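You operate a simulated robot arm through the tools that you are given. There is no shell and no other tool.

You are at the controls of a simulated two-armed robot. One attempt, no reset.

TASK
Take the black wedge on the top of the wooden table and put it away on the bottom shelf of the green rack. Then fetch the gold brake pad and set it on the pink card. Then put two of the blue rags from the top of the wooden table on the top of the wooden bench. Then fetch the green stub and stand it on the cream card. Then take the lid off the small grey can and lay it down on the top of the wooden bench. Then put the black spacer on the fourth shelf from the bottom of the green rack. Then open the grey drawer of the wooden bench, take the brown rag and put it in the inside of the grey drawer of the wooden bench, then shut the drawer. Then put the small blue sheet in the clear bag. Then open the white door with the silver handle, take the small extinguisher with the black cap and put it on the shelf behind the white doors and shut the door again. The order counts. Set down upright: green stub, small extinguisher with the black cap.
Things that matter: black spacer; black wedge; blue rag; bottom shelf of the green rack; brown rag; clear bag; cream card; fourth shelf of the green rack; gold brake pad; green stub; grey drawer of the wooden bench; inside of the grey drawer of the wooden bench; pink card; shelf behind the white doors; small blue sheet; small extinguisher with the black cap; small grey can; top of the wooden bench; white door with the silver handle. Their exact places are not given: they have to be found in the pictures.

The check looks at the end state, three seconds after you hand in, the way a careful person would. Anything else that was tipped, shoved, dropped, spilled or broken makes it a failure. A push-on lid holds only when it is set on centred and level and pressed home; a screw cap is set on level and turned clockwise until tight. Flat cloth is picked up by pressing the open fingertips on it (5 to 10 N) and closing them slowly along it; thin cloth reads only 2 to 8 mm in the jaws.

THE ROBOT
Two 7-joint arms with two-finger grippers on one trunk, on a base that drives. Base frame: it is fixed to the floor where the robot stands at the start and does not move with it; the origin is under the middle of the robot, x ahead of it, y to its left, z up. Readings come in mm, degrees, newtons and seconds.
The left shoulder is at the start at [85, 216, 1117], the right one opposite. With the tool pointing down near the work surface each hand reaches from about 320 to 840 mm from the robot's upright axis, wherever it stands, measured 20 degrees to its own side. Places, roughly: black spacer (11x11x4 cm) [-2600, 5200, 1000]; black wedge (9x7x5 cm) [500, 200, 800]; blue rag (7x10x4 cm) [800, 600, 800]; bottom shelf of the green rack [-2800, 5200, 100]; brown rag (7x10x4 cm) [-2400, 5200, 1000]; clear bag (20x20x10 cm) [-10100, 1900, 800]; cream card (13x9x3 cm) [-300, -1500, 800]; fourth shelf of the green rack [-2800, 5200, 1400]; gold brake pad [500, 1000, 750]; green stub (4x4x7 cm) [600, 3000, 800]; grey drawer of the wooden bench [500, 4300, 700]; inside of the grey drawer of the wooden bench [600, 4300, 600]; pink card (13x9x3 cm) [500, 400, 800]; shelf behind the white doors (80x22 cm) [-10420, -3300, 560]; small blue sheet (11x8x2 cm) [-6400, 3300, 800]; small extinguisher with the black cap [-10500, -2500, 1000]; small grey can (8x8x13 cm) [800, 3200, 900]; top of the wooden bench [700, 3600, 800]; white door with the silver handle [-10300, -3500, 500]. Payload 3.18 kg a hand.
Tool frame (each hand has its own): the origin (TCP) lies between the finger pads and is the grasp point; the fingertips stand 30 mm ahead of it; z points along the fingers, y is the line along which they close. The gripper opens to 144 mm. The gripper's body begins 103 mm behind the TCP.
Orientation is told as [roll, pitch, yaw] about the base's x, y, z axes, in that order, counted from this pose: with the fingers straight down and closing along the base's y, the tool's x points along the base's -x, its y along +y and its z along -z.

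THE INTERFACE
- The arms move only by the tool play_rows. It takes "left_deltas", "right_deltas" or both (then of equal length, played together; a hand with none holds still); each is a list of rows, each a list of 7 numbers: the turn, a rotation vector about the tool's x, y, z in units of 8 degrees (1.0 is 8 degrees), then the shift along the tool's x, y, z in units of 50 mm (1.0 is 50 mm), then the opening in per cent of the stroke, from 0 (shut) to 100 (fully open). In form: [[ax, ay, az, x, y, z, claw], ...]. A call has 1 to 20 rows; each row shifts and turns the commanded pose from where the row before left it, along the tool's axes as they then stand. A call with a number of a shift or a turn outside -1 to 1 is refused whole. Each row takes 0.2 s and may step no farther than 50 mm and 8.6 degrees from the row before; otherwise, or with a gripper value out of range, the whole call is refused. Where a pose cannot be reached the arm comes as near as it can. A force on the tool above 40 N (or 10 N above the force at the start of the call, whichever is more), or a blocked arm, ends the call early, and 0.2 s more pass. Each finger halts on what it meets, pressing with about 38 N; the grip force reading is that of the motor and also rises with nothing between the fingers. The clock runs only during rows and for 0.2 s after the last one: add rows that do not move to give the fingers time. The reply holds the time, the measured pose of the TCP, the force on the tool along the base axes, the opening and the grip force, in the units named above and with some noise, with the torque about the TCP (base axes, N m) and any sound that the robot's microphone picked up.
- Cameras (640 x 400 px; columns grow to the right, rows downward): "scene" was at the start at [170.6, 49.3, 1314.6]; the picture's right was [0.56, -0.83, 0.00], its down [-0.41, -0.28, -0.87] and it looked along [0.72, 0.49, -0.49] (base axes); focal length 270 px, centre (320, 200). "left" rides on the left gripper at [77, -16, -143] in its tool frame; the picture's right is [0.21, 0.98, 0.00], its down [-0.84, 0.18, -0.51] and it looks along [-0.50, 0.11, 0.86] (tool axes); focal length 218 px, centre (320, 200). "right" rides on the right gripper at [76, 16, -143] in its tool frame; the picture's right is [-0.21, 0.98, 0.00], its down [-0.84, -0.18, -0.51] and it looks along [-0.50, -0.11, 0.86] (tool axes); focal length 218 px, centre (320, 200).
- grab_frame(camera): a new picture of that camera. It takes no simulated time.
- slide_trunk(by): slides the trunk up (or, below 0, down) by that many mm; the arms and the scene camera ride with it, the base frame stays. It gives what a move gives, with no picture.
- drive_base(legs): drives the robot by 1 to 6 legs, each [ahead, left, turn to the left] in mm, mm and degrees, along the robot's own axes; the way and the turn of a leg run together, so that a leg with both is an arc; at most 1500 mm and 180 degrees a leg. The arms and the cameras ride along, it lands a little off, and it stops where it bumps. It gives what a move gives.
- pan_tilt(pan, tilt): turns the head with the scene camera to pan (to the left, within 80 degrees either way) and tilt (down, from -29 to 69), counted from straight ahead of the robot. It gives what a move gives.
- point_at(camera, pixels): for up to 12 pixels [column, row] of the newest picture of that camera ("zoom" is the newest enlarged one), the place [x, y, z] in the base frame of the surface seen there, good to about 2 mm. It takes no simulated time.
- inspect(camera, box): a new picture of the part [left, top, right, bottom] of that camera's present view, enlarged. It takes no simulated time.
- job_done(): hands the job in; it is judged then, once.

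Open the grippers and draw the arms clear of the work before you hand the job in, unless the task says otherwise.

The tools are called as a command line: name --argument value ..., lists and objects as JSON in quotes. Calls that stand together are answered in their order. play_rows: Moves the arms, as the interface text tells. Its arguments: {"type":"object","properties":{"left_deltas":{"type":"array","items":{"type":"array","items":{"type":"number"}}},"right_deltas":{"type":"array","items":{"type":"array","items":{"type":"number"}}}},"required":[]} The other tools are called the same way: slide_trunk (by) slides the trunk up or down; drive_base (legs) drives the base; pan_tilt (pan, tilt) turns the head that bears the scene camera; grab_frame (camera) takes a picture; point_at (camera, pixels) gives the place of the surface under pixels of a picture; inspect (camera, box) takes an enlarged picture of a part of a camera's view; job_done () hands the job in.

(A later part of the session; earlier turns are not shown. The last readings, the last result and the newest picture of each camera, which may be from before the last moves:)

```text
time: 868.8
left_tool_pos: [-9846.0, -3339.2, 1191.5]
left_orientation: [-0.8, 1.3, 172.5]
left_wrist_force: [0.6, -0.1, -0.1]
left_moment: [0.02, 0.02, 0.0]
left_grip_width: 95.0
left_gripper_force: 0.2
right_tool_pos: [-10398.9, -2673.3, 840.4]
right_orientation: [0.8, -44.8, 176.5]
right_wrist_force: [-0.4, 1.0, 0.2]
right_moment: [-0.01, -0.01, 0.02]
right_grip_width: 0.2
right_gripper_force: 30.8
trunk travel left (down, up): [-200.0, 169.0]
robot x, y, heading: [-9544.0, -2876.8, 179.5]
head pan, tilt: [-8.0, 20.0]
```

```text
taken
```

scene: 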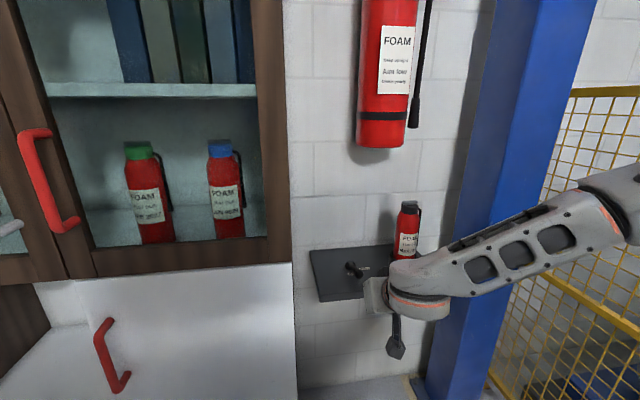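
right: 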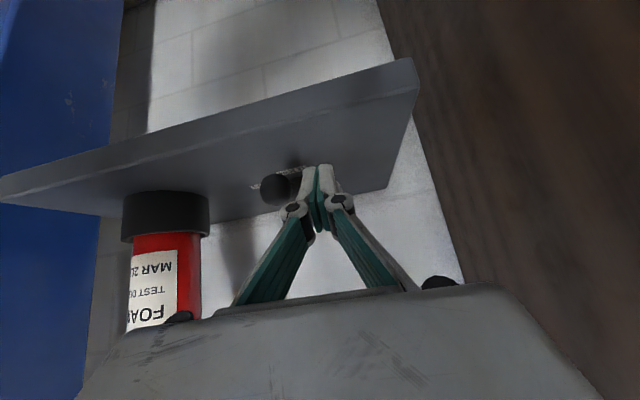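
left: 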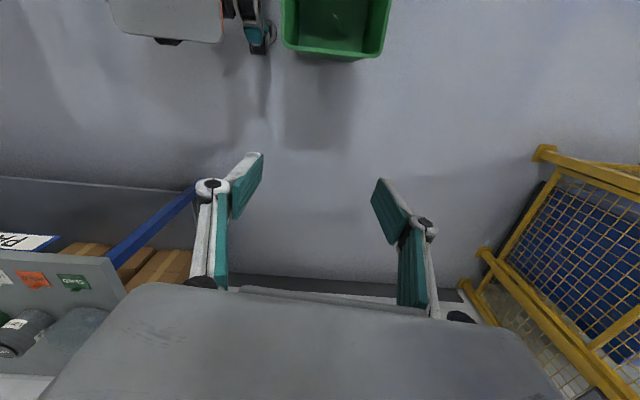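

Finger is just left of the ball. I push it along its arc toward FREE.

play_rows --right_deltas '[[0, 0, 0, -0.03, -0.3, 0.03, 0], [0, 0, 0, 0.02, -0.4, -0.02, 0], [0, 0, 0, 0, -0.3, 0, 0], [0, 0, 0, 0, 0, 0, 0]]'

grab_frame --camera "right"

```text
time: 869.8
left_tool_pos: [-9847.6, -3338.7, 1191.8]
left_orientation: [-0.9, 1.2, 172.6]
left_wrist_force: [0.3, 0.0, 0.0]
left_moment: [-0.01, 0.02, 0.01]
left_grip_width: 95.0
left_gripper_force: 0.0
right_tool_pos: [-10398.9, -2623.0, 840.0]
right_orientation: [0.8, -44.8, 176.4]
right_wrist_force: [-0.5, -0.4, 1.0]
right_moment: [-0.01, 0.03, -0.02]
right_grip_width: 0.1
right_gripper_force: 30.5
trunk travel left (down, up): [-200.0, 169.0]
robot x, y, heading: [-9541.7, -2875.5, 179.2]
head pan, tilt: [-8.0, 20.0]
```

```text
taken
```

right: 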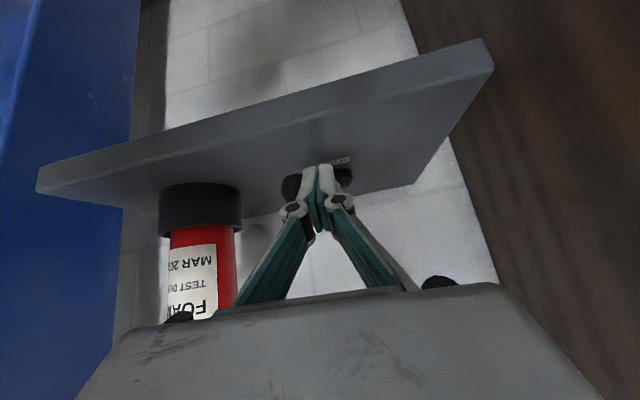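

The lever turns with the finger. I continue along the arc.

play_rows --right_deltas '[[0, 0, 0, -0.12, -0.5, 0.12, 0], [0, 0, 0, -0.15, -0.3, 0.15, 0], [0, 0, 0, -0.15, -0.3, 0.15, 0], [0, 0, 0, 0, 0, 0, 0]]'

play_rows --right_deltas '[[0, 0, 0, -0.1, -0.12, 0.1, 0], [0, 0, 0, -0.1, -0.12, 0.1, 0], [0, 0, 0, 0, 0, 0, 0]]'

grab_frame --camera "right"

inspect --camera "scene" --box '[300, 200, 430, 315]'

```text
time: 870.8
left_tool_pos: [-9847.5, -3340.0, 1192.3]
left_orientation: [-0.8, 1.3, 172.5]
left_wrist_force: [0.7, -0.5, 0.4]
left_moment: [0.0, -0.05, -0.01]
left_grip_width: 94.8
left_gripper_force: 0.1
right_tool_pos: [-10425.0, -2568.0, 840.0]
right_orientation: [0.8, -44.8, 176.4]
right_wrist_force: [0.8, -0.5, -0.2]
right_moment: [0.0, -0.02, 0.0]
right_grip_width: 0.0
right_gripper_force: 30.8
trunk travel left (down, up): [-200.0, 169.0]
robot x, y, heading: [-9547.9, -2876.5, 179.6]
head pan, tilt: [-8.0, 20.0]
```

```text
time: 871.6
left_tool_pos: [-9847.1, -3339.7, 1192.0]
left_orientation: [-0.8, 1.2, 172.5]
left_wrist_force: [-0.6, -0.1, -1.4]
left_moment: [-0.03, 0.02, 0.0]
left_grip_width: 95.0
left_gripper_force: 0.1
right_tool_pos: [-10437.7, -2555.0, 840.2]
right_orientation: [0.8, -44.8, 176.4]
right_wrist_force: [0.1, -1.7, -0.2]
right_moment: [0.06, 0.02, 0.02]
right_grip_width: 0.0
right_gripper_force: 30.6
trunk travel left (down, up): [-200.0, 169.0]
robot x, y, heading: [-9546.9, -2876.1, 179.3]
head pan, tilt: [-8.0, 20.0]
```

```text
taken
```

right: 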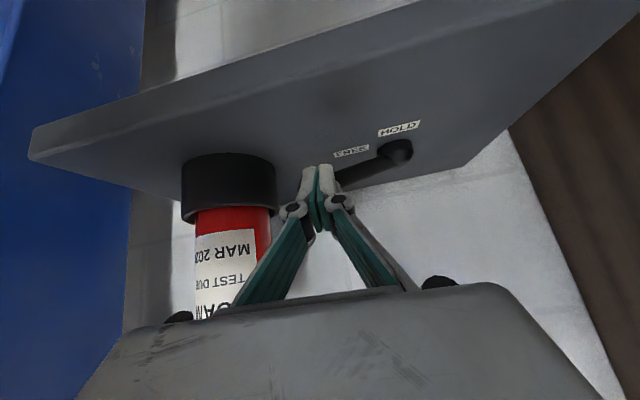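

```text
3.48 times, centred on (365, 258) of scene
```

zoom: 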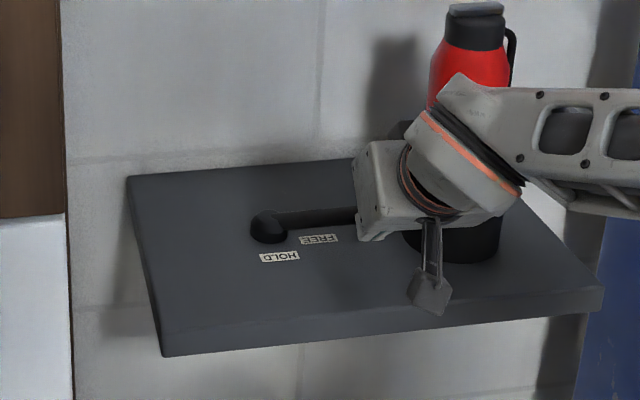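

The lever now points right. I measure its angle relative to the FREE label.

point_at --camera "zoom" --pixels '[[268, 220], [300, 216], [330, 214], [350, 212], [318, 239], [280, 257]]'

point_at --camera "right" --pixels '[[400, 150], [380, 165], [360, 172], [345, 180], [352, 150], [400, 128]]'

```text
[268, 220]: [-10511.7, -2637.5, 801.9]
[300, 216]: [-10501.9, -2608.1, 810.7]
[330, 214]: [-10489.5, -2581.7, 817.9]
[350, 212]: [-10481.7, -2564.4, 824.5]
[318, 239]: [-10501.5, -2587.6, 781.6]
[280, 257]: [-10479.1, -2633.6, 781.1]
```

```text
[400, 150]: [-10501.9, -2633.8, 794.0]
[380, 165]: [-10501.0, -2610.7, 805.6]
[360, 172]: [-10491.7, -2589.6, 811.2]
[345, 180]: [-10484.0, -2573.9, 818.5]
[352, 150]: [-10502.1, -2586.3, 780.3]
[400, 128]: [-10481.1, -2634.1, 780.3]
```

The lever is at ~66°; FREE label at ~70°. I push slightly further, watching for a stop.

play_rows --right_deltas '[[0, 0, 0, -0.1, -0.08, 0.1, 0], [0, 0, 0, 0, 0, 0, 0]]'

play_rows --right_deltas '[[0, 0, 0, -0.06, -0.08, 0.06, 0], [0, 0, 0, 0, 0, 0, 0]]'

inspect --camera "scene" --box '[300, 200, 430, 315]'

```text
time: 872.2
left_tool_pos: [-9847.7, -3338.6, 1190.5]
left_orientation: [-0.7, 1.5, 172.5]
left_wrist_force: [0.8, -0.1, -0.8]
left_moment: [-0.01, -0.04, -0.03]
left_grip_width: 94.7
left_gripper_force: 0.1
right_tool_pos: [-10444.4, -2549.7, 839.6]
right_orientation: [0.8, -44.8, 176.4]
right_wrist_force: [0.7, 0.6, 0.3]
right_moment: [-0.01, -0.04, -0.03]
right_grip_width: 0.0
right_gripper_force: 30.9
trunk travel left (down, up): [-200.0, 169.0]
robot x, y, heading: [-9540.5, -2876.8, 179.0]
head pan, tilt: [-8.0, 20.0]
```

```text
time: 872.8
left_tool_pos: [-9845.0, -3340.0, 1192.2]
left_orientation: [-0.8, 1.2, 172.6]
left_wrist_force: [-0.6, -0.4, 0.0]
left_moment: [-0.02, 0.01, -0.02]
left_grip_width: 95.0
left_gripper_force: 0.0
right_tool_pos: [-10446.7, -2548.5, 840.4]
right_orientation: [0.9, -44.7, 176.4]
right_wrist_force: [24.5, -6.2, 3.2]
right_moment: [-0.03, -0.15, -0.02]
right_grip_width: 0.0
right_gripper_force: 31.0
trunk travel left (down, up): [-200.0, 169.0]
robot x, y, heading: [-9542.8, -2877.5, 179.6]
head pan, tilt: [-8.0, 20.0]
```

```text
3.48 times, centred on (365, 258) of scene
```

zoom: 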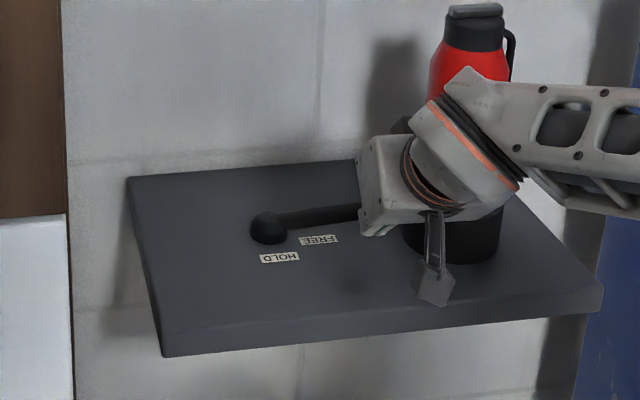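

A stop is felt (24 N): the lever is at FREE. I back the finger off, raise and withdraw.

play_rows --right_deltas '[[0, 0, 0, 0.15, 0.3, -0.15, 0], [0, 0, 0, 0.1, 0.3, -0.3, 0], [0, 0, 0, -0.3, 0.1, -0.6, 0], [0, 0, 0, -0.4, 0, -0.6, 0], [0, 0, 0, 0.3, 0, -0.8, 0], [0, 0, 0, 0.5, 0, -0.7, 20], [0, 0, 0, 0.5, 0, -0.5, 50], [0, 0, 0, 0.5, 0, -0.5, 70], [0, 0, 0, 0, 0, 0, 75]]'

grab_frame --camera "scene"

grab_frame --camera "right"

```text
time: 874.8
left_tool_pos: [-9847.7, -3340.0, 1191.7]
left_orientation: [-0.8, 1.4, 172.4]
left_wrist_force: [0.0, 0.0, -1.0]
left_moment: [0.01, -0.04, 0.01]
left_grip_width: 95.1
left_gripper_force: 0.0
right_tool_pos: [-10257.7, -2594.5, 938.2]
right_orientation: [0.8, -44.7, 176.3]
right_wrist_force: [0.1, 0.6, -0.1]
right_moment: [0.02, -0.03, 0.01]
right_grip_width: 107.9
right_gripper_force: 0.1
trunk travel left (down, up): [-200.0, 169.0]
robot x, y, heading: [-9544.8, -2877.4, 179.5]
head pan, tilt: [-8.0, 20.0]
```

```text
taken
```

scene: 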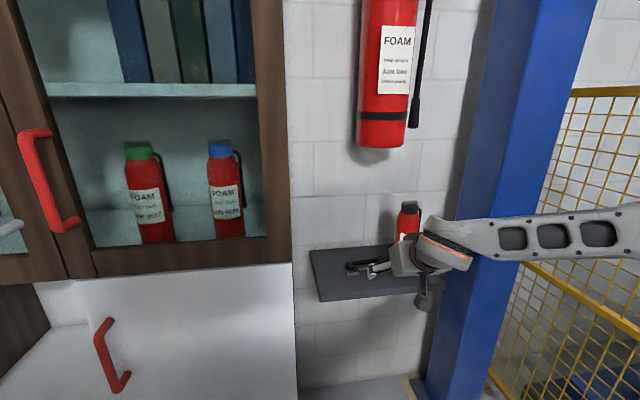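

```text
taken
```

right: 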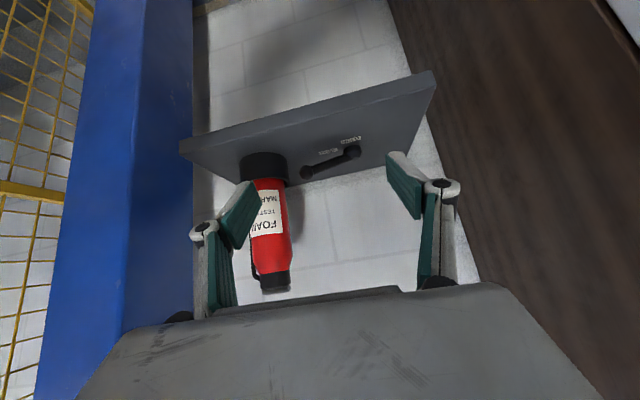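

The lever points to FREE. Now I examine the extinguisher's hose and cup closely to choose the grip.

inspect --camera "right" --box '[215, 140, 325, 300]'

point_at --camera "right" --pixels '[[265, 160], [240, 165], [287, 165], [265, 182], [262, 225], [250, 240], [290, 235], [268, 245], [252, 268], [272, 285], [255, 200], [285, 200]]'

```text
2.50 times, centred on (270, 220) of right
```

zoom: 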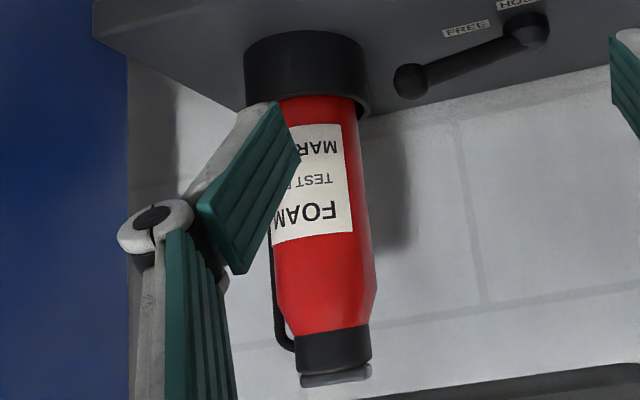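

```text
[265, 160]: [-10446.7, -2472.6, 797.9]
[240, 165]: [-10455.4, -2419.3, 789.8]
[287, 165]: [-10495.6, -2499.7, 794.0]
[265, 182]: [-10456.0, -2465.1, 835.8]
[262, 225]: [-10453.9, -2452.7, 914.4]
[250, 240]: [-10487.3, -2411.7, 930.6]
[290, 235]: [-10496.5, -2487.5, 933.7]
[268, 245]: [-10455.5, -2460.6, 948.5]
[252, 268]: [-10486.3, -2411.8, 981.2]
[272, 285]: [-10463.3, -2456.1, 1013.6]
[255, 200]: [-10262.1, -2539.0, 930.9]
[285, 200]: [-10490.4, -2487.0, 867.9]
```

Body centre ≈ (−10490,−2451), R≈36, hose on its right side. I'll grip across body and hose at z≈895. I line up (y −2448) and approach.

drive_base --legs '[[0, -146, 0.5], [110, 0, 0]]'

grab_frame --camera "right"

grab_frame --camera "scene"

```text
time: 877.5
left_tool_pos: [-9952.2, -3196.4, 1191.9]
left_orientation: [-0.8, 1.2, 173.1]
left_wrist_force: [-0.4, 0.3, 0.1]
left_moment: [-0.01, -0.06, -0.01]
left_grip_width: 95.0
left_gripper_force: 0.0
right_tool_pos: [-10370.5, -2455.8, 939.3]
right_orientation: [0.8, -44.8, 176.9]
right_wrist_force: [0.0, 0.3, -0.4]
right_moment: [0.0, 0.0, -0.01]
right_grip_width: 108.0
right_gripper_force: 0.1
trunk travel left (down, up): [-200.0, 169.0]
robot x, y, heading: [-9653.9, -2731.2, 180.0]
head pan, tilt: [-8.0, 20.0]
```

```text
taken
```

right: 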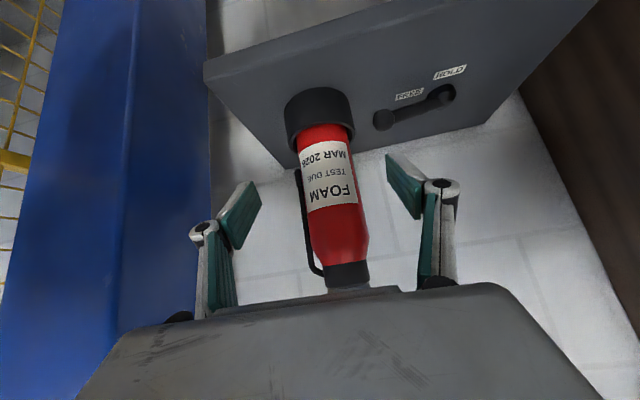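

```text
taken
```

scene: 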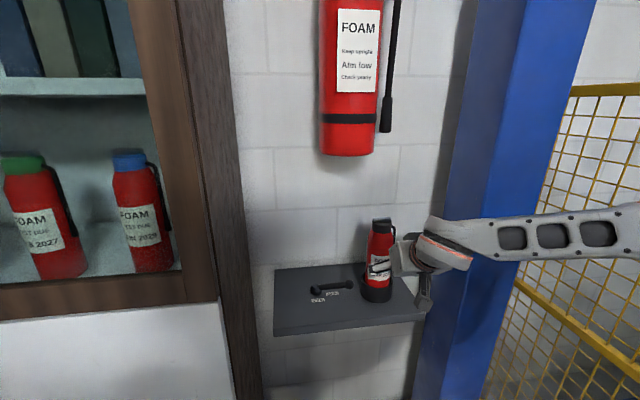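

I re-measure the body edges and hose from here.

inspect --camera "right" --box '[270, 80, 390, 300]'

point_at --camera "right" --pixels '[[330, 185], [355, 185], [306, 190], [299, 185], [330, 150], [350, 160], [310, 165], [335, 220], [303, 215], [360, 215], [288, 115], [350, 110]]'

```text
1.82 times, centred on (330, 190) of right
```

zoom: 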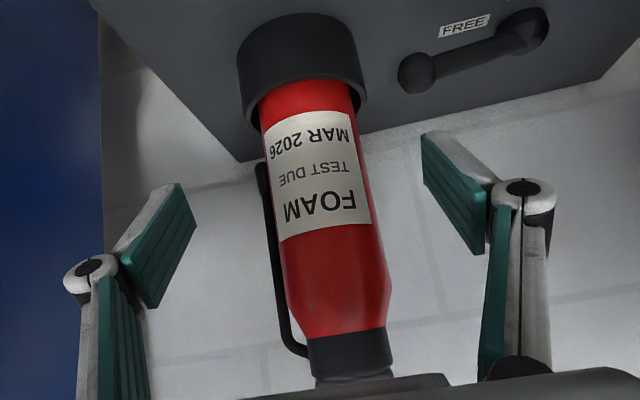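

```text
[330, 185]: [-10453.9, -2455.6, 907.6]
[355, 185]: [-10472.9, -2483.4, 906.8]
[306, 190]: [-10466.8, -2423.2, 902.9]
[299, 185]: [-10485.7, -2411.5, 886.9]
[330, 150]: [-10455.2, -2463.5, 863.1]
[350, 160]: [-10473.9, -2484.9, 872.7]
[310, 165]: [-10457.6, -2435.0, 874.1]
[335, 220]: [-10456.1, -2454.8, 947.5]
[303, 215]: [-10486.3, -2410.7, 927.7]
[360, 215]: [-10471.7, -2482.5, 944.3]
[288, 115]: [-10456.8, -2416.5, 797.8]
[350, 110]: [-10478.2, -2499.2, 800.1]
```

Centre (−10490,−2451), R=36.5. I move in so the fingers straddle body and hose at z≈905.

play_rows --right_deltas '[[0, 0, 0, -0.351, -0.016, 0.675, 75], [0, 0, 0, -0.351, -0.016, 0.675, 75], [0, 0, 0, -0.351, -0.016, 0.675, 75], [0, 0, 0, 0, 0, 0, 75]]'

grab_frame --camera "right"

inspect --camera "scene" --box '[300, 180, 500, 340]'

```text
time: 878.5
left_tool_pos: [-9951.3, -3196.3, 1192.6]
left_orientation: [-0.7, 1.2, 173.1]
left_wrist_force: [-1.1, 0.7, -0.2]
left_moment: [-0.02, 0.03, 0.02]
left_grip_width: 95.0
left_gripper_force: 0.0
right_tool_pos: [-10479.1, -2448.6, 904.4]
right_orientation: [0.7, -44.8, 177.0]
right_wrist_force: [-0.1, -0.9, 0.6]
right_moment: [-0.01, 0.01, -0.02]
right_grip_width: 108.0
right_gripper_force: 0.1
trunk travel left (down, up): [-200.0, 169.0]
robot x, y, heading: [-9654.4, -2729.2, 179.8]
head pan, tilt: [-8.0, 20.0]
```

```text
taken
```

right: 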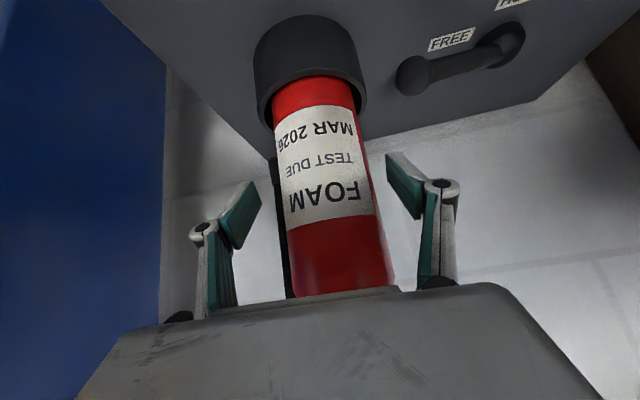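

```text
2.50 times, centred on (400, 260) of scene
```

zoom: 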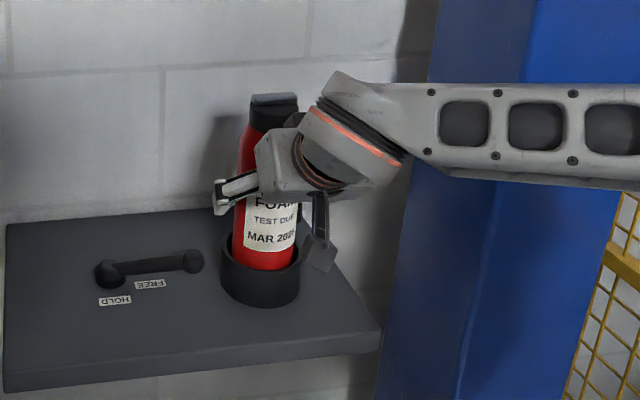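

Aligned. I close slowly on the extinguisher.

play_rows --right_deltas '[[0, 0, 0, 0, 0, 0, 66], [0, 0, 0, 0, 0, 0, 60], [0, 0, 0, 0, 0, 0, 56], [0, 0, 0, 0, 0, 0, 52], [0, 0, 0, 0, 0, 0, 45], [0, 0, 0, 0, 0, 0, 20], [0, 0, 0, 0, 0, 0, 0], [0, 0, 0, 0, 0, 0, 0]]'

grab_frame --camera "right"

```text
time: 880.3
left_tool_pos: [-9950.9, -3196.9, 1191.7]
left_orientation: [-0.8, 1.4, 173.1]
left_wrist_force: [0.1, -0.4, 0.0]
left_moment: [0.01, -0.01, 0.0]
left_grip_width: 95.1
left_gripper_force: 0.0
right_tool_pos: [-10478.0, -2451.8, 904.7]
right_orientation: [0.8, -44.9, 177.2]
right_wrist_force: [-1.4, -9.9, 1.6]
right_moment: [-0.47, 0.15, 0.24]
right_grip_width: 71.3
right_gripper_force: 38.2
trunk travel left (down, up): [-200.0, 169.0]
robot x, y, heading: [-9654.3, -2728.7, 179.8]
head pan, tilt: [-8.0, 20.0]
```

```text
taken
```

right: 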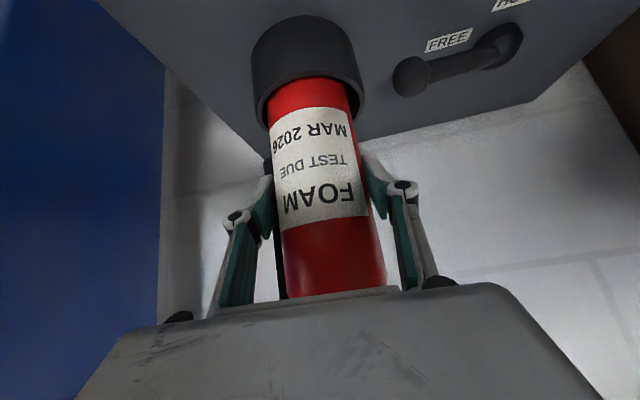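

Gripped at 71 mm. I relieve the side load and lift a few millimetres to test that it is free.

play_rows --right_deltas '[[0, 0, 0, 0, 0.06, 0, 0], [0, 0, 0, -0.04, 0, -0.04, 0], [0, 0, 0, -0.04, 0, -0.04, 0], [0, 0, 0, 0, 0, 0, 0]]'

grab_frame --camera "right"

```text
time: 881.3
left_tool_pos: [-9953.9, -3196.1, 1191.3]
left_orientation: [-0.8, 1.3, 173.1]
left_wrist_force: [-0.2, 0.0, 0.7]
left_moment: [-0.02, 0.0, 0.0]
left_grip_width: 94.9
left_gripper_force: 0.2
right_tool_pos: [-10478.7, -2450.0, 906.6]
right_orientation: [0.8, -44.4, 176.9]
right_wrist_force: [-0.1, -3.4, -0.7]
right_moment: [0.01, -0.07, -0.11]
right_grip_width: 71.2
right_gripper_force: 38.2
trunk travel left (down, up): [-200.0, 169.0]
robot x, y, heading: [-9652.8, -2728.2, 179.5]
head pan, tilt: [-8.0, 20.0]
```

```text
taken
```

right: 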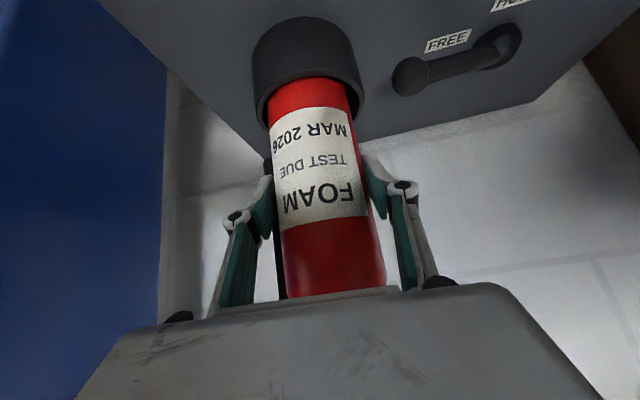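

Little resistance so far. I lift another 15 mm gradually.

play_rows --right_deltas '[[0, 0, 0, -0.07, 0, -0.07, 0], [0, 0, 0, -0.07, 0, -0.07, 0], [0, 0, 0, -0.07, 0, -0.07, 0], [0, 0, 0, 0, 0, 0, 0]]'

grab_frame --camera "right"

inspect --camera "scene" --box '[300, 180, 500, 340]'

```text
time: 882.3
left_tool_pos: [-9951.9, -3196.7, 1192.6]
left_orientation: [-0.7, 1.3, 173.0]
left_wrist_force: [0.9, -0.1, 0.0]
left_moment: [-0.02, 0.0, 0.03]
left_grip_width: 94.9
left_gripper_force: 0.0
right_tool_pos: [-10479.9, -2449.4, 924.0]
right_orientation: [0.7, -44.8, 176.8]
right_wrist_force: [0.2, -1.1, -8.9]
right_moment: [-0.05, -0.11, 0.04]
right_grip_width: 71.1
right_gripper_force: 37.8
trunk travel left (down, up): [-200.0, 169.0]
robot x, y, heading: [-9656.5, -2728.3, 179.8]
head pan, tilt: [-8.0, 20.0]
```

```text
taken
```

right: 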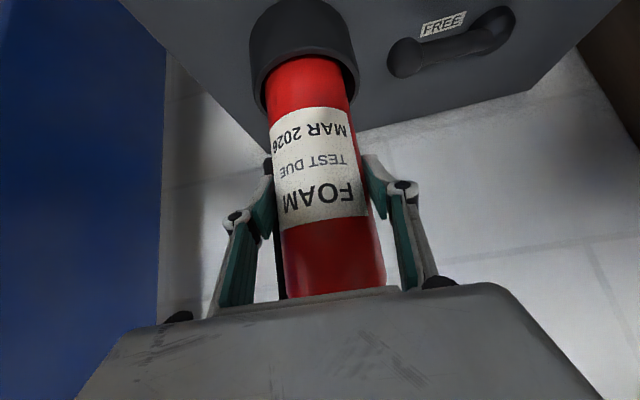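

```text
2.50 times, centred on (400, 260) of scene
```

zoom: 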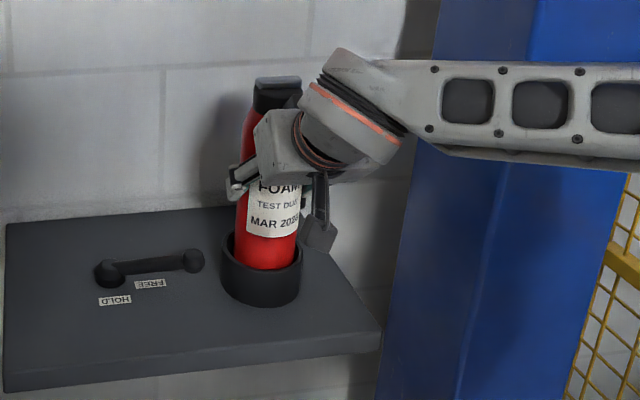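

It lifts freely (≈9 N weight). I raise it clear of the cup.

play_rows --right_deltas '[[0, 0, 0, -0.2, 0, -0.2, 0], [0, 0, 0, -0.25, 0, -0.25, 0], [0, 0, 0, -0.25, 0, -0.25, 0], [0, 0, 0, -0.25, 0, -0.25, 0], [0, 0, 0, 0, 0, 0, 0]]'

grab_frame --camera "right"

inspect --camera "scene" --box '[300, 150, 500, 310]'

```text
time: 883.5
left_tool_pos: [-9952.7, -3196.2, 1192.4]
left_orientation: [-0.7, 1.4, 173.1]
left_wrist_force: [-0.2, -0.6, -0.4]
left_moment: [0.03, 0.01, -0.04]
left_grip_width: 95.0
left_gripper_force: 0.0
right_tool_pos: [-10479.0, -2450.4, 992.2]
right_orientation: [0.8, -44.7, 177.0]
right_wrist_force: [-0.7, 0.0, -8.9]
right_moment: [0.01, -0.15, 0.02]
right_grip_width: 71.1
right_gripper_force: 38.1
trunk travel left (down, up): [-200.0, 169.0]
robot x, y, heading: [-9652.3, -2730.5, 179.9]
head pan, tilt: [-8.0, 20.0]
```

```text
taken
```

right: 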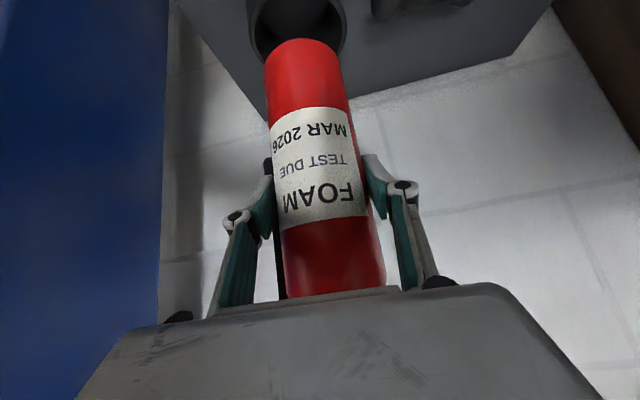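

```text
2.50 times, centred on (400, 230) of scene
```

zoom: 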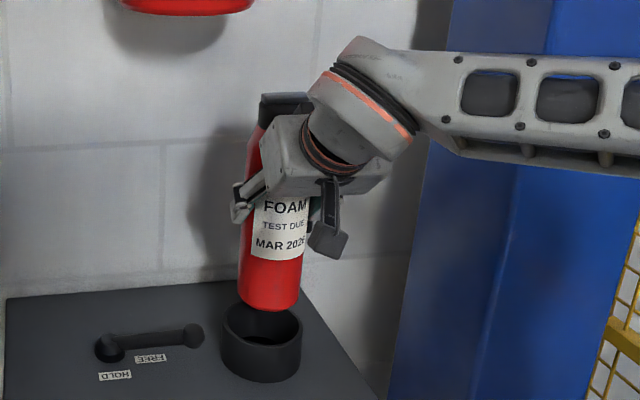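

It's free of the cup. I measure its bottom relative to the hand.

point_at --camera "zoom" --pixels '[[270, 300], [270, 290], [250, 295], [290, 298], [270, 306], [280, 100], [262, 325]]'

point_at --camera "right" --pixels '[[305, 45], [305, 55], [290, 60], [320, 60]]'

```text
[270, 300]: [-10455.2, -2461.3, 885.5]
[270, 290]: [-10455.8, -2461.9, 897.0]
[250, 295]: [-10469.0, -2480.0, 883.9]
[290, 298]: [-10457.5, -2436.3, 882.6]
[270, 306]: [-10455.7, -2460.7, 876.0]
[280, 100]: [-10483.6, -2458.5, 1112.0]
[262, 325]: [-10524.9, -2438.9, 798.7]
```

```text
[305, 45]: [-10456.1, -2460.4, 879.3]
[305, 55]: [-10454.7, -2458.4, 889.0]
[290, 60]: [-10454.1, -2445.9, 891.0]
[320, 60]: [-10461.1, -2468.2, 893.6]
```

Bottom is ~118 mm below the TCP and the body hangs vertical. I back away 380 mm and slide left in front of the opened door's bay.

drive_base --legs '[[-380, 0, 0], [0, 500, 0], [0, 495, 0]]'

pan_tilt --pan 0 --tilt 25

grab_frame --camera "scene"

grab_frame --camera "right"

```text
time: 894.9
left_tool_pos: [-9556.9, -4194.3, 1192.3]
left_orientation: [-0.7, 1.3, 173.6]
left_wrist_force: [0.3, -0.6, 0.6]
left_moment: [0.03, 0.0, -0.01]
left_grip_width: 95.0
left_gripper_force: 0.1
right_tool_pos: [-10089.9, -3453.4, 992.2]
right_orientation: [0.8, -44.7, 177.5]
right_wrist_force: [-0.7, -0.3, -9.6]
right_moment: [-0.01, -0.1, -0.01]
right_grip_width: 71.1
right_gripper_force: 37.6
trunk travel left (down, up): [-200.0, 169.0]
robot x, y, heading: [-9262.1, -3726.1, -179.6]
head pan, tilt: [-8.0, 20.0]
```

```text
time: 895.6
left_tool_pos: [-9557.4, -4194.4, 1192.6]
left_orientation: [-0.8, 1.4, 173.7]
left_wrist_force: [0.1, -0.5, 0.8]
left_moment: [-0.02, -0.02, -0.01]
left_grip_width: 95.1
left_gripper_force: 0.0
right_tool_pos: [-10089.0, -3451.8, 992.3]
right_orientation: [0.9, -44.6, 177.4]
right_wrist_force: [0.6, -0.4, -9.2]
right_moment: [0.0, -0.04, -0.01]
right_grip_width: 71.3
right_gripper_force: 37.9
trunk travel left (down, up): [-200.0, 169.0]
robot x, y, heading: [-9262.0, -3726.1, -179.6]
head pan, tilt: [0.0, 25.0]
```

```text
taken
```

scene: 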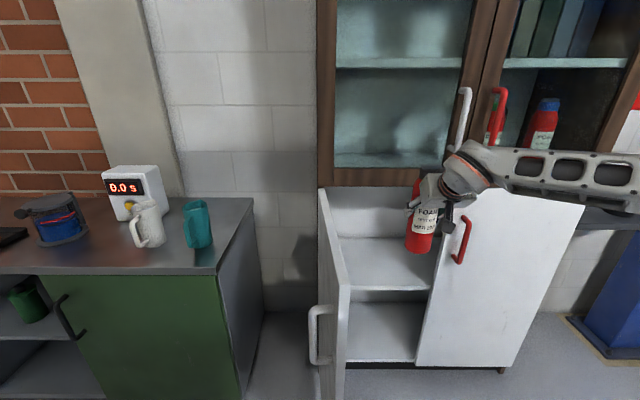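

```text
taken
```

right: 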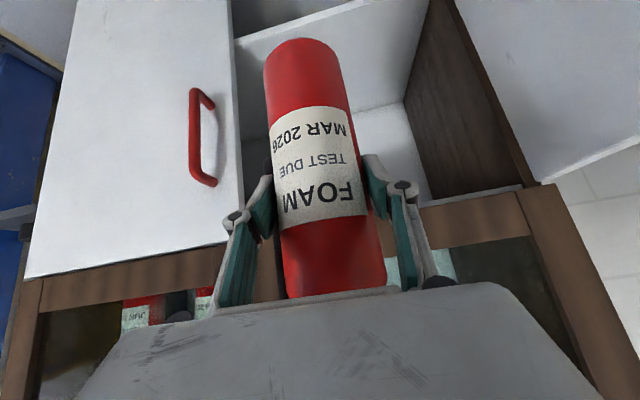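

I measure the shelf inside the bay, and the door's end.

point_at --camera "scene" --pixels '[[380, 250], [360, 270], [400, 280], [390, 288], [350, 245], [420, 265], [345, 300], [320, 330], [332, 390], [385, 205], [335, 215], [437, 270]]'

inspect --camera "scene" --box '[300, 170, 480, 400]'

```text
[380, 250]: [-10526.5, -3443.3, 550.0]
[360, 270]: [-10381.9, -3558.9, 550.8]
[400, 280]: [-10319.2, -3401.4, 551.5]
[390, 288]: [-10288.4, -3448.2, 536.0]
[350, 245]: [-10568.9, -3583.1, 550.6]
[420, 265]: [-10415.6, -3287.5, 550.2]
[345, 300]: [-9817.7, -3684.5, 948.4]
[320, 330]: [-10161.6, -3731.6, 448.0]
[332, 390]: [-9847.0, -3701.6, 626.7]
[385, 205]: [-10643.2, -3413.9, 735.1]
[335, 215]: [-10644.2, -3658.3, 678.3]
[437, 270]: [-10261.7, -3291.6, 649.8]
```

```text
1.74 times, centred on (390, 285) of scene
```

zoom: 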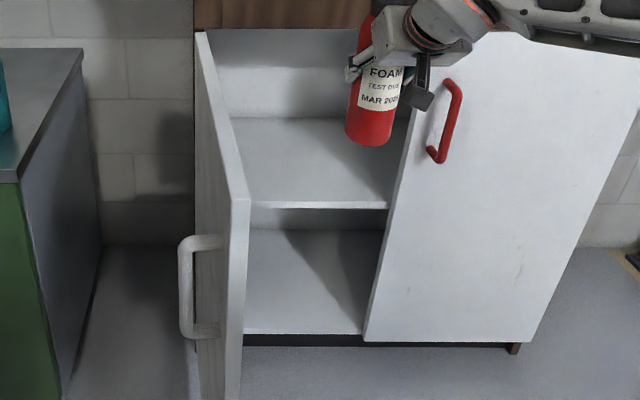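

Shelf top z=550.5, front edge x≈−10288. I lower the extinguisher outside the bay to bottom ≈582 and extend 58 mm.

play_rows --right_deltas '[[0, 0, 0, 0.467, 0, 0.71, 0], [0, 0, 0, 0.467, 0, 0.71, 0], [0, 0, 0, 0.467, 0, 0.71, 0], [0, 0, 0, 0.467, 0, 0.71, 0], [0, 0, 0, 0.467, 0, 0.71, 0], [0, 0, 0, 0.467, 0, 0.71, 0], [0, 0, 0, 0.467, 0, 0.71, 0], [0, 0, 0, 0, 0, 0, 0]]'

grab_frame --camera "scene"

grab_frame --camera "right"

```text
time: 897.4
left_tool_pos: [-9556.5, -4193.2, 1192.3]
left_orientation: [-0.7, 1.3, 173.6]
left_wrist_force: [0.7, -0.3, 0.8]
left_moment: [0.02, 0.02, -0.05]
left_grip_width: 95.0
left_gripper_force: 0.1
right_tool_pos: [-10147.8, -3451.5, 701.8]
right_orientation: [0.8, -44.8, 177.3]
right_wrist_force: [0.7, -0.3, -9.2]
right_moment: [0.0, -0.12, -0.01]
right_grip_width: 71.3
right_gripper_force: 38.2
trunk travel left (down, up): [-200.0, 169.0]
robot x, y, heading: [-9260.4, -3727.2, -179.5]
head pan, tilt: [0.0, 25.0]
```

```text
taken
```

scene: 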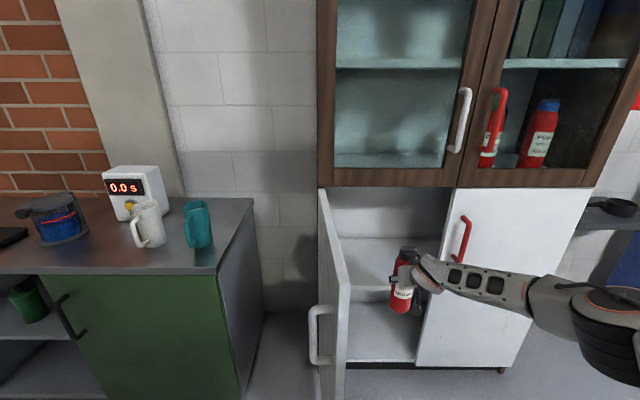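

```text
taken
```

right: 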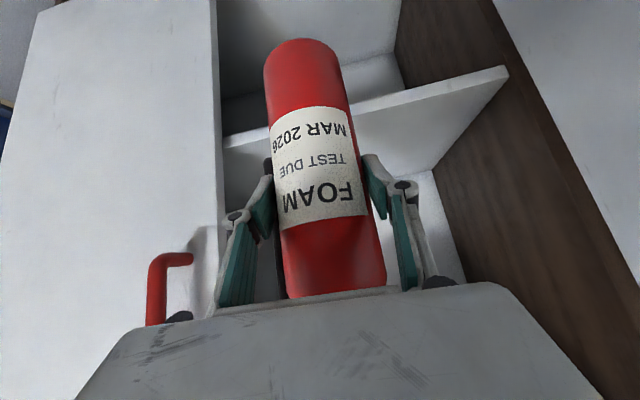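

I check the forearm's clearance to the red handle when I move 261 mm in.

point_at --camera "scene" --pixels '[[430, 262], [460, 272], [490, 278], [520, 285], [545, 290], [445, 290], [500, 300], [465, 240], [590, 300]]'

```text
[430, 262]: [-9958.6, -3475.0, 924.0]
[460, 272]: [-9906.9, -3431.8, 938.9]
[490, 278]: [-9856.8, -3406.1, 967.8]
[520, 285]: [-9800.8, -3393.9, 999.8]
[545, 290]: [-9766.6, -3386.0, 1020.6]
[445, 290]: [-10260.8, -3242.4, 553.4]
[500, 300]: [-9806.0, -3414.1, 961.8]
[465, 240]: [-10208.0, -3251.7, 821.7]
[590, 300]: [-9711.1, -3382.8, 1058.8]
```

Clear of the red handle. I drive in 150 mm, check, then the rest.

drive_base --legs '[[150, 0, 0]]'

grab_frame --camera "scene"

grab_frame --camera "right"

```text
time: 898.8
left_tool_pos: [-9708.3, -4194.2, 1192.8]
left_orientation: [-0.8, 1.4, 173.5]
left_wrist_force: [-1.1, 0.9, 1.0]
left_moment: [-0.01, -0.05, -0.03]
left_grip_width: 95.2
left_gripper_force: 0.0
right_tool_pos: [-10297.6, -3452.2, 699.6]
right_orientation: [0.8, -44.7, 177.2]
right_wrist_force: [0.6, 0.3, -11.2]
right_moment: [0.01, -0.06, 0.01]
right_grip_width: 71.3
right_gripper_force: 38.5
trunk travel left (down, up): [-200.0, 169.0]
robot x, y, heading: [-9410.3, -3726.3, -179.9]
head pan, tilt: [0.0, 25.0]
```

```text
taken
```

scene: 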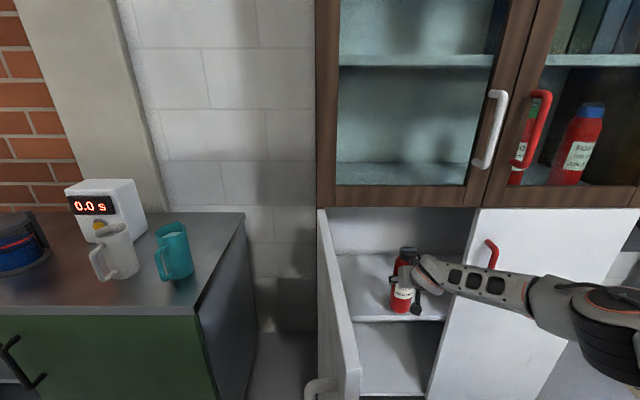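

```text
taken
```

right: 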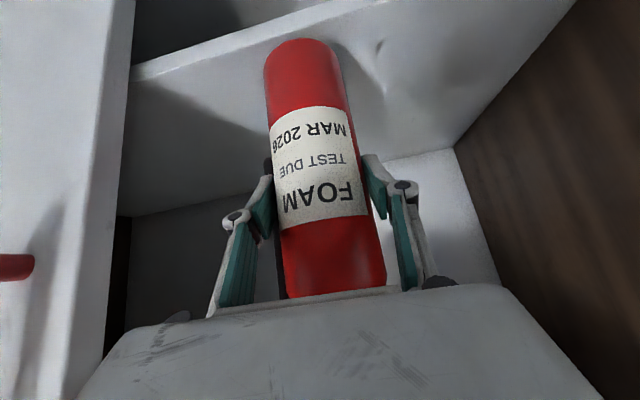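

Going in cleanly. I drive 110 mm more.

drive_base --legs '[[110, 0, 0]]'

grab_frame --camera "scene"

grab_frame --camera "right"

```text
time: 900.0
left_tool_pos: [-9815.7, -4194.3, 1192.1]
left_orientation: [-0.7, 1.4, 173.5]
left_wrist_force: [0.6, -0.4, -0.2]
left_moment: [0.03, -0.03, -0.02]
left_grip_width: 94.9
left_gripper_force: 0.1
right_tool_pos: [-10403.9, -3451.8, 700.5]
right_orientation: [0.8, -44.7, 177.3]
right_wrist_force: [-0.3, 0.0, -9.5]
right_moment: [0.0, -0.1, -0.01]
right_grip_width: 71.1
right_gripper_force: 38.1
trunk travel left (down, up): [-200.0, 169.0]
robot x, y, heading: [-9520.6, -3727.3, -179.9]
head pan, tilt: [0.0, 25.0]
```

```text
taken
```

scene: 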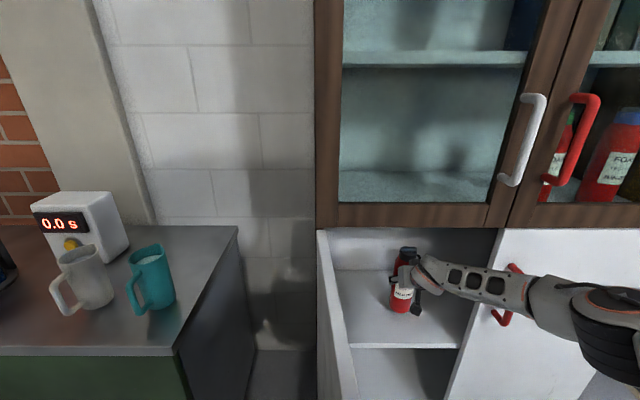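

```text
taken
```

right: 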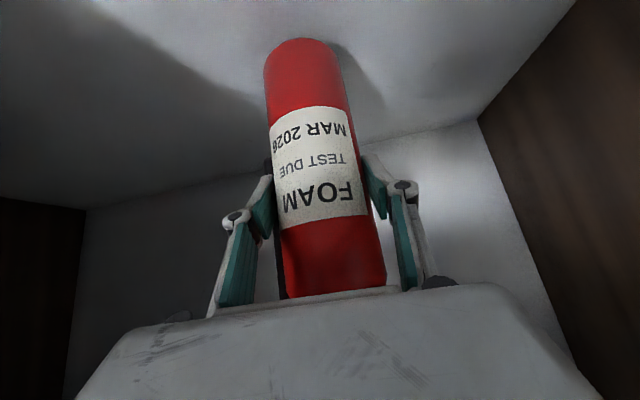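

Inside over the shelf. I lower 24 mm, then creep to contact.

play_rows --right_deltas '[[0, 0, 0, 0.2, 0, 0.2, 0], [0, 0, 0, 0.12, 0, 0.12, 0], [0, 0, 0, 0, 0, 0, 0]]'

play_rows --right_deltas '[[0, 0, 0, 0.04, 0, 0.04, 0], [0, 0, 0, 0, 0, 0, 0]]'

play_rows --right_deltas '[[0, 0, 0, 0.03, 0, 0.03, 0], [0, 0, 0, 0, 0, 0, 0]]'

```text
time: 900.8
left_tool_pos: [-9815.3, -4195.2, 1191.4]
left_orientation: [-0.6, 1.3, 173.5]
left_wrist_force: [-0.4, 0.1, 0.0]
left_moment: [-0.02, 0.05, 0.01]
left_grip_width: 94.9
left_gripper_force: 0.0
right_tool_pos: [-10402.3, -3450.8, 677.6]
right_orientation: [0.8, -44.6, 177.3]
right_wrist_force: [0.2, 0.3, -9.1]
right_moment: [0.01, -0.11, 0.0]
right_grip_width: 70.9
right_gripper_force: 37.7
trunk travel left (down, up): [-200.0, 169.0]
robot x, y, heading: [-9521.1, -3729.6, -179.8]
head pan, tilt: [0.0, 25.0]
```

```text
time: 901.4
left_tool_pos: [-9814.6, -4194.2, 1191.6]
left_orientation: [-0.6, 1.3, 173.5]
left_wrist_force: [0.1, 0.6, 0.6]
left_moment: [0.0, 0.0, 0.01]
left_grip_width: 95.0
left_gripper_force: 0.1
right_tool_pos: [-10403.7, -3450.7, 676.5]
right_orientation: [0.8, -44.7, 177.3]
right_wrist_force: [1.0, 0.4, -7.3]
right_moment: [0.05, -0.11, -0.01]
right_grip_width: 71.0
right_gripper_force: 38.0
trunk travel left (down, up): [-200.0, 169.0]
robot x, y, heading: [-9518.3, -3729.2, -179.9]
head pan, tilt: [0.0, 25.0]
```

```text
time: 902.0
left_tool_pos: [-9814.2, -4193.9, 1192.5]
left_orientation: [-0.7, 1.2, 173.5]
left_wrist_force: [-0.5, -0.2, -0.4]
left_moment: [0.02, 0.02, 0.02]
left_grip_width: 95.0
left_gripper_force: 0.0
right_tool_pos: [-10404.6, -3450.9, 675.2]
right_orientation: [0.8, -45.0, 177.3]
right_wrist_force: [2.3, 0.3, 2.2]
right_moment: [0.25, -0.62, -0.06]
right_grip_width: 71.1
right_gripper_force: 38.3
trunk travel left (down, up): [-200.0, 169.0]
robot x, y, heading: [-9517.6, -3726.6, -179.7]
head pan, tilt: [0.0, 25.0]
```

Contact reached (load transferred to the shelf). I open slowly.

play_rows --right_deltas '[[0, 0, 0, 0, 0, 0, 50], [0, 0, 0, 0, 0, 0, 51], [0, 0, 0, 0, 0, 0, 53], [0, 0, 0, 0, 0, 0, 57], [0, 0, 0, 0, 0, 0, 63], [0, 0, 0, 0, 0, 0, 70], [0, 0, 0, 0, 0, 0, 75], [0, 0, 0, 0, 0, 0, 75]]'

grab_frame --camera "right"

grab_frame --camera "scene"

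```text
time: 903.8
left_tool_pos: [-9814.3, -4194.6, 1193.3]
left_orientation: [-0.7, 1.3, 173.5]
left_wrist_force: [0.2, 0.2, 0.5]
left_moment: [0.03, 0.0, 0.0]
left_grip_width: 95.1
left_gripper_force: 0.1
right_tool_pos: [-10404.1, -3450.9, 673.7]
right_orientation: [0.8, -44.6, 177.3]
right_wrist_force: [-0.3, -0.4, 0.0]
right_moment: [0.0, -0.01, 0.01]
right_grip_width: 107.9
right_gripper_force: 0.0
trunk travel left (down, up): [-200.0, 169.0]
robot x, y, heading: [-9519.9, -3730.9, -179.8]
head pan, tilt: [0.0, 25.0]
```

```text
taken
```

right: 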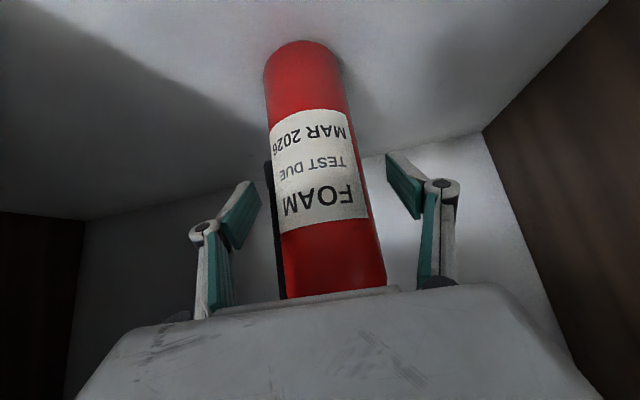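

```text
taken
```

scene: 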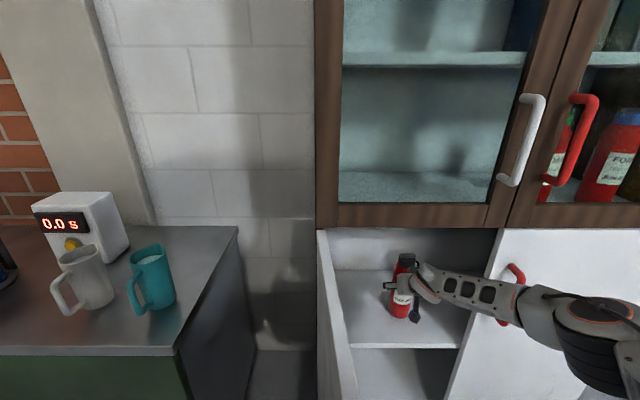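

It stands upright on the shelf. I back straight out 330 mm.

drive_base --legs '[[-100, 0, 0]]'

drive_base --legs '[[-300, 0, 0]]'

grab_frame --camera "scene"

grab_frame --camera "right"

```text
time: 905.0
left_tool_pos: [-9714.3, -4194.9, 1191.6]
left_orientation: [-0.7, 1.2, 173.5]
left_wrist_force: [-0.4, 1.1, 0.5]
left_moment: [-0.03, 0.07, -0.01]
left_grip_width: 94.9
left_gripper_force: 0.0
right_tool_pos: [-10304.1, -3452.4, 673.6]
right_orientation: [0.8, -44.8, 177.4]
right_wrist_force: [0.5, -0.9, 0.0]
right_moment: [0.01, 0.01, 0.0]
right_grip_width: 107.9
right_gripper_force: 0.0
trunk travel left (down, up): [-200.0, 169.0]
robot x, y, heading: [-9417.5, -3725.0, -179.4]
head pan, tilt: [0.0, 25.0]
```

```text
time: 907.0
left_tool_pos: [-9413.9, -4193.3, 1192.1]
left_orientation: [-0.7, 1.3, 173.7]
left_wrist_force: [0.7, -0.8, -0.3]
left_moment: [0.0, 0.04, -0.01]
left_grip_width: 95.1
left_gripper_force: 0.0
right_tool_pos: [-10005.3, -3453.0, 675.0]
right_orientation: [0.8, -44.6, 177.6]
right_wrist_force: [-0.2, 0.0, 0.5]
right_moment: [-0.01, -0.01, -0.04]
right_grip_width: 107.8
right_gripper_force: 0.0
trunk travel left (down, up): [-200.0, 169.0]
robot x, y, heading: [-9119.6, -3727.0, -179.4]
head pan, tilt: [0.0, 25.0]
```

```text
taken
```

scene: 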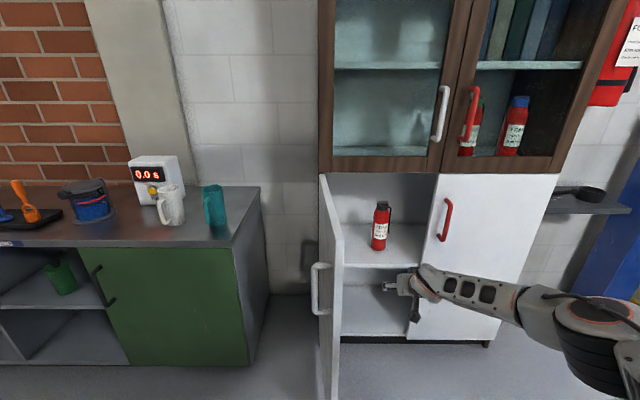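

```text
taken
```

right: 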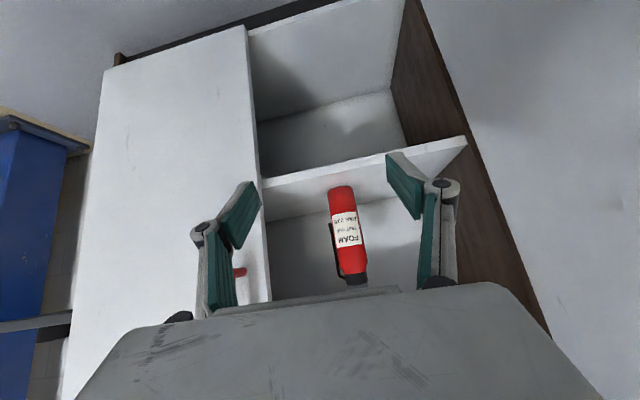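

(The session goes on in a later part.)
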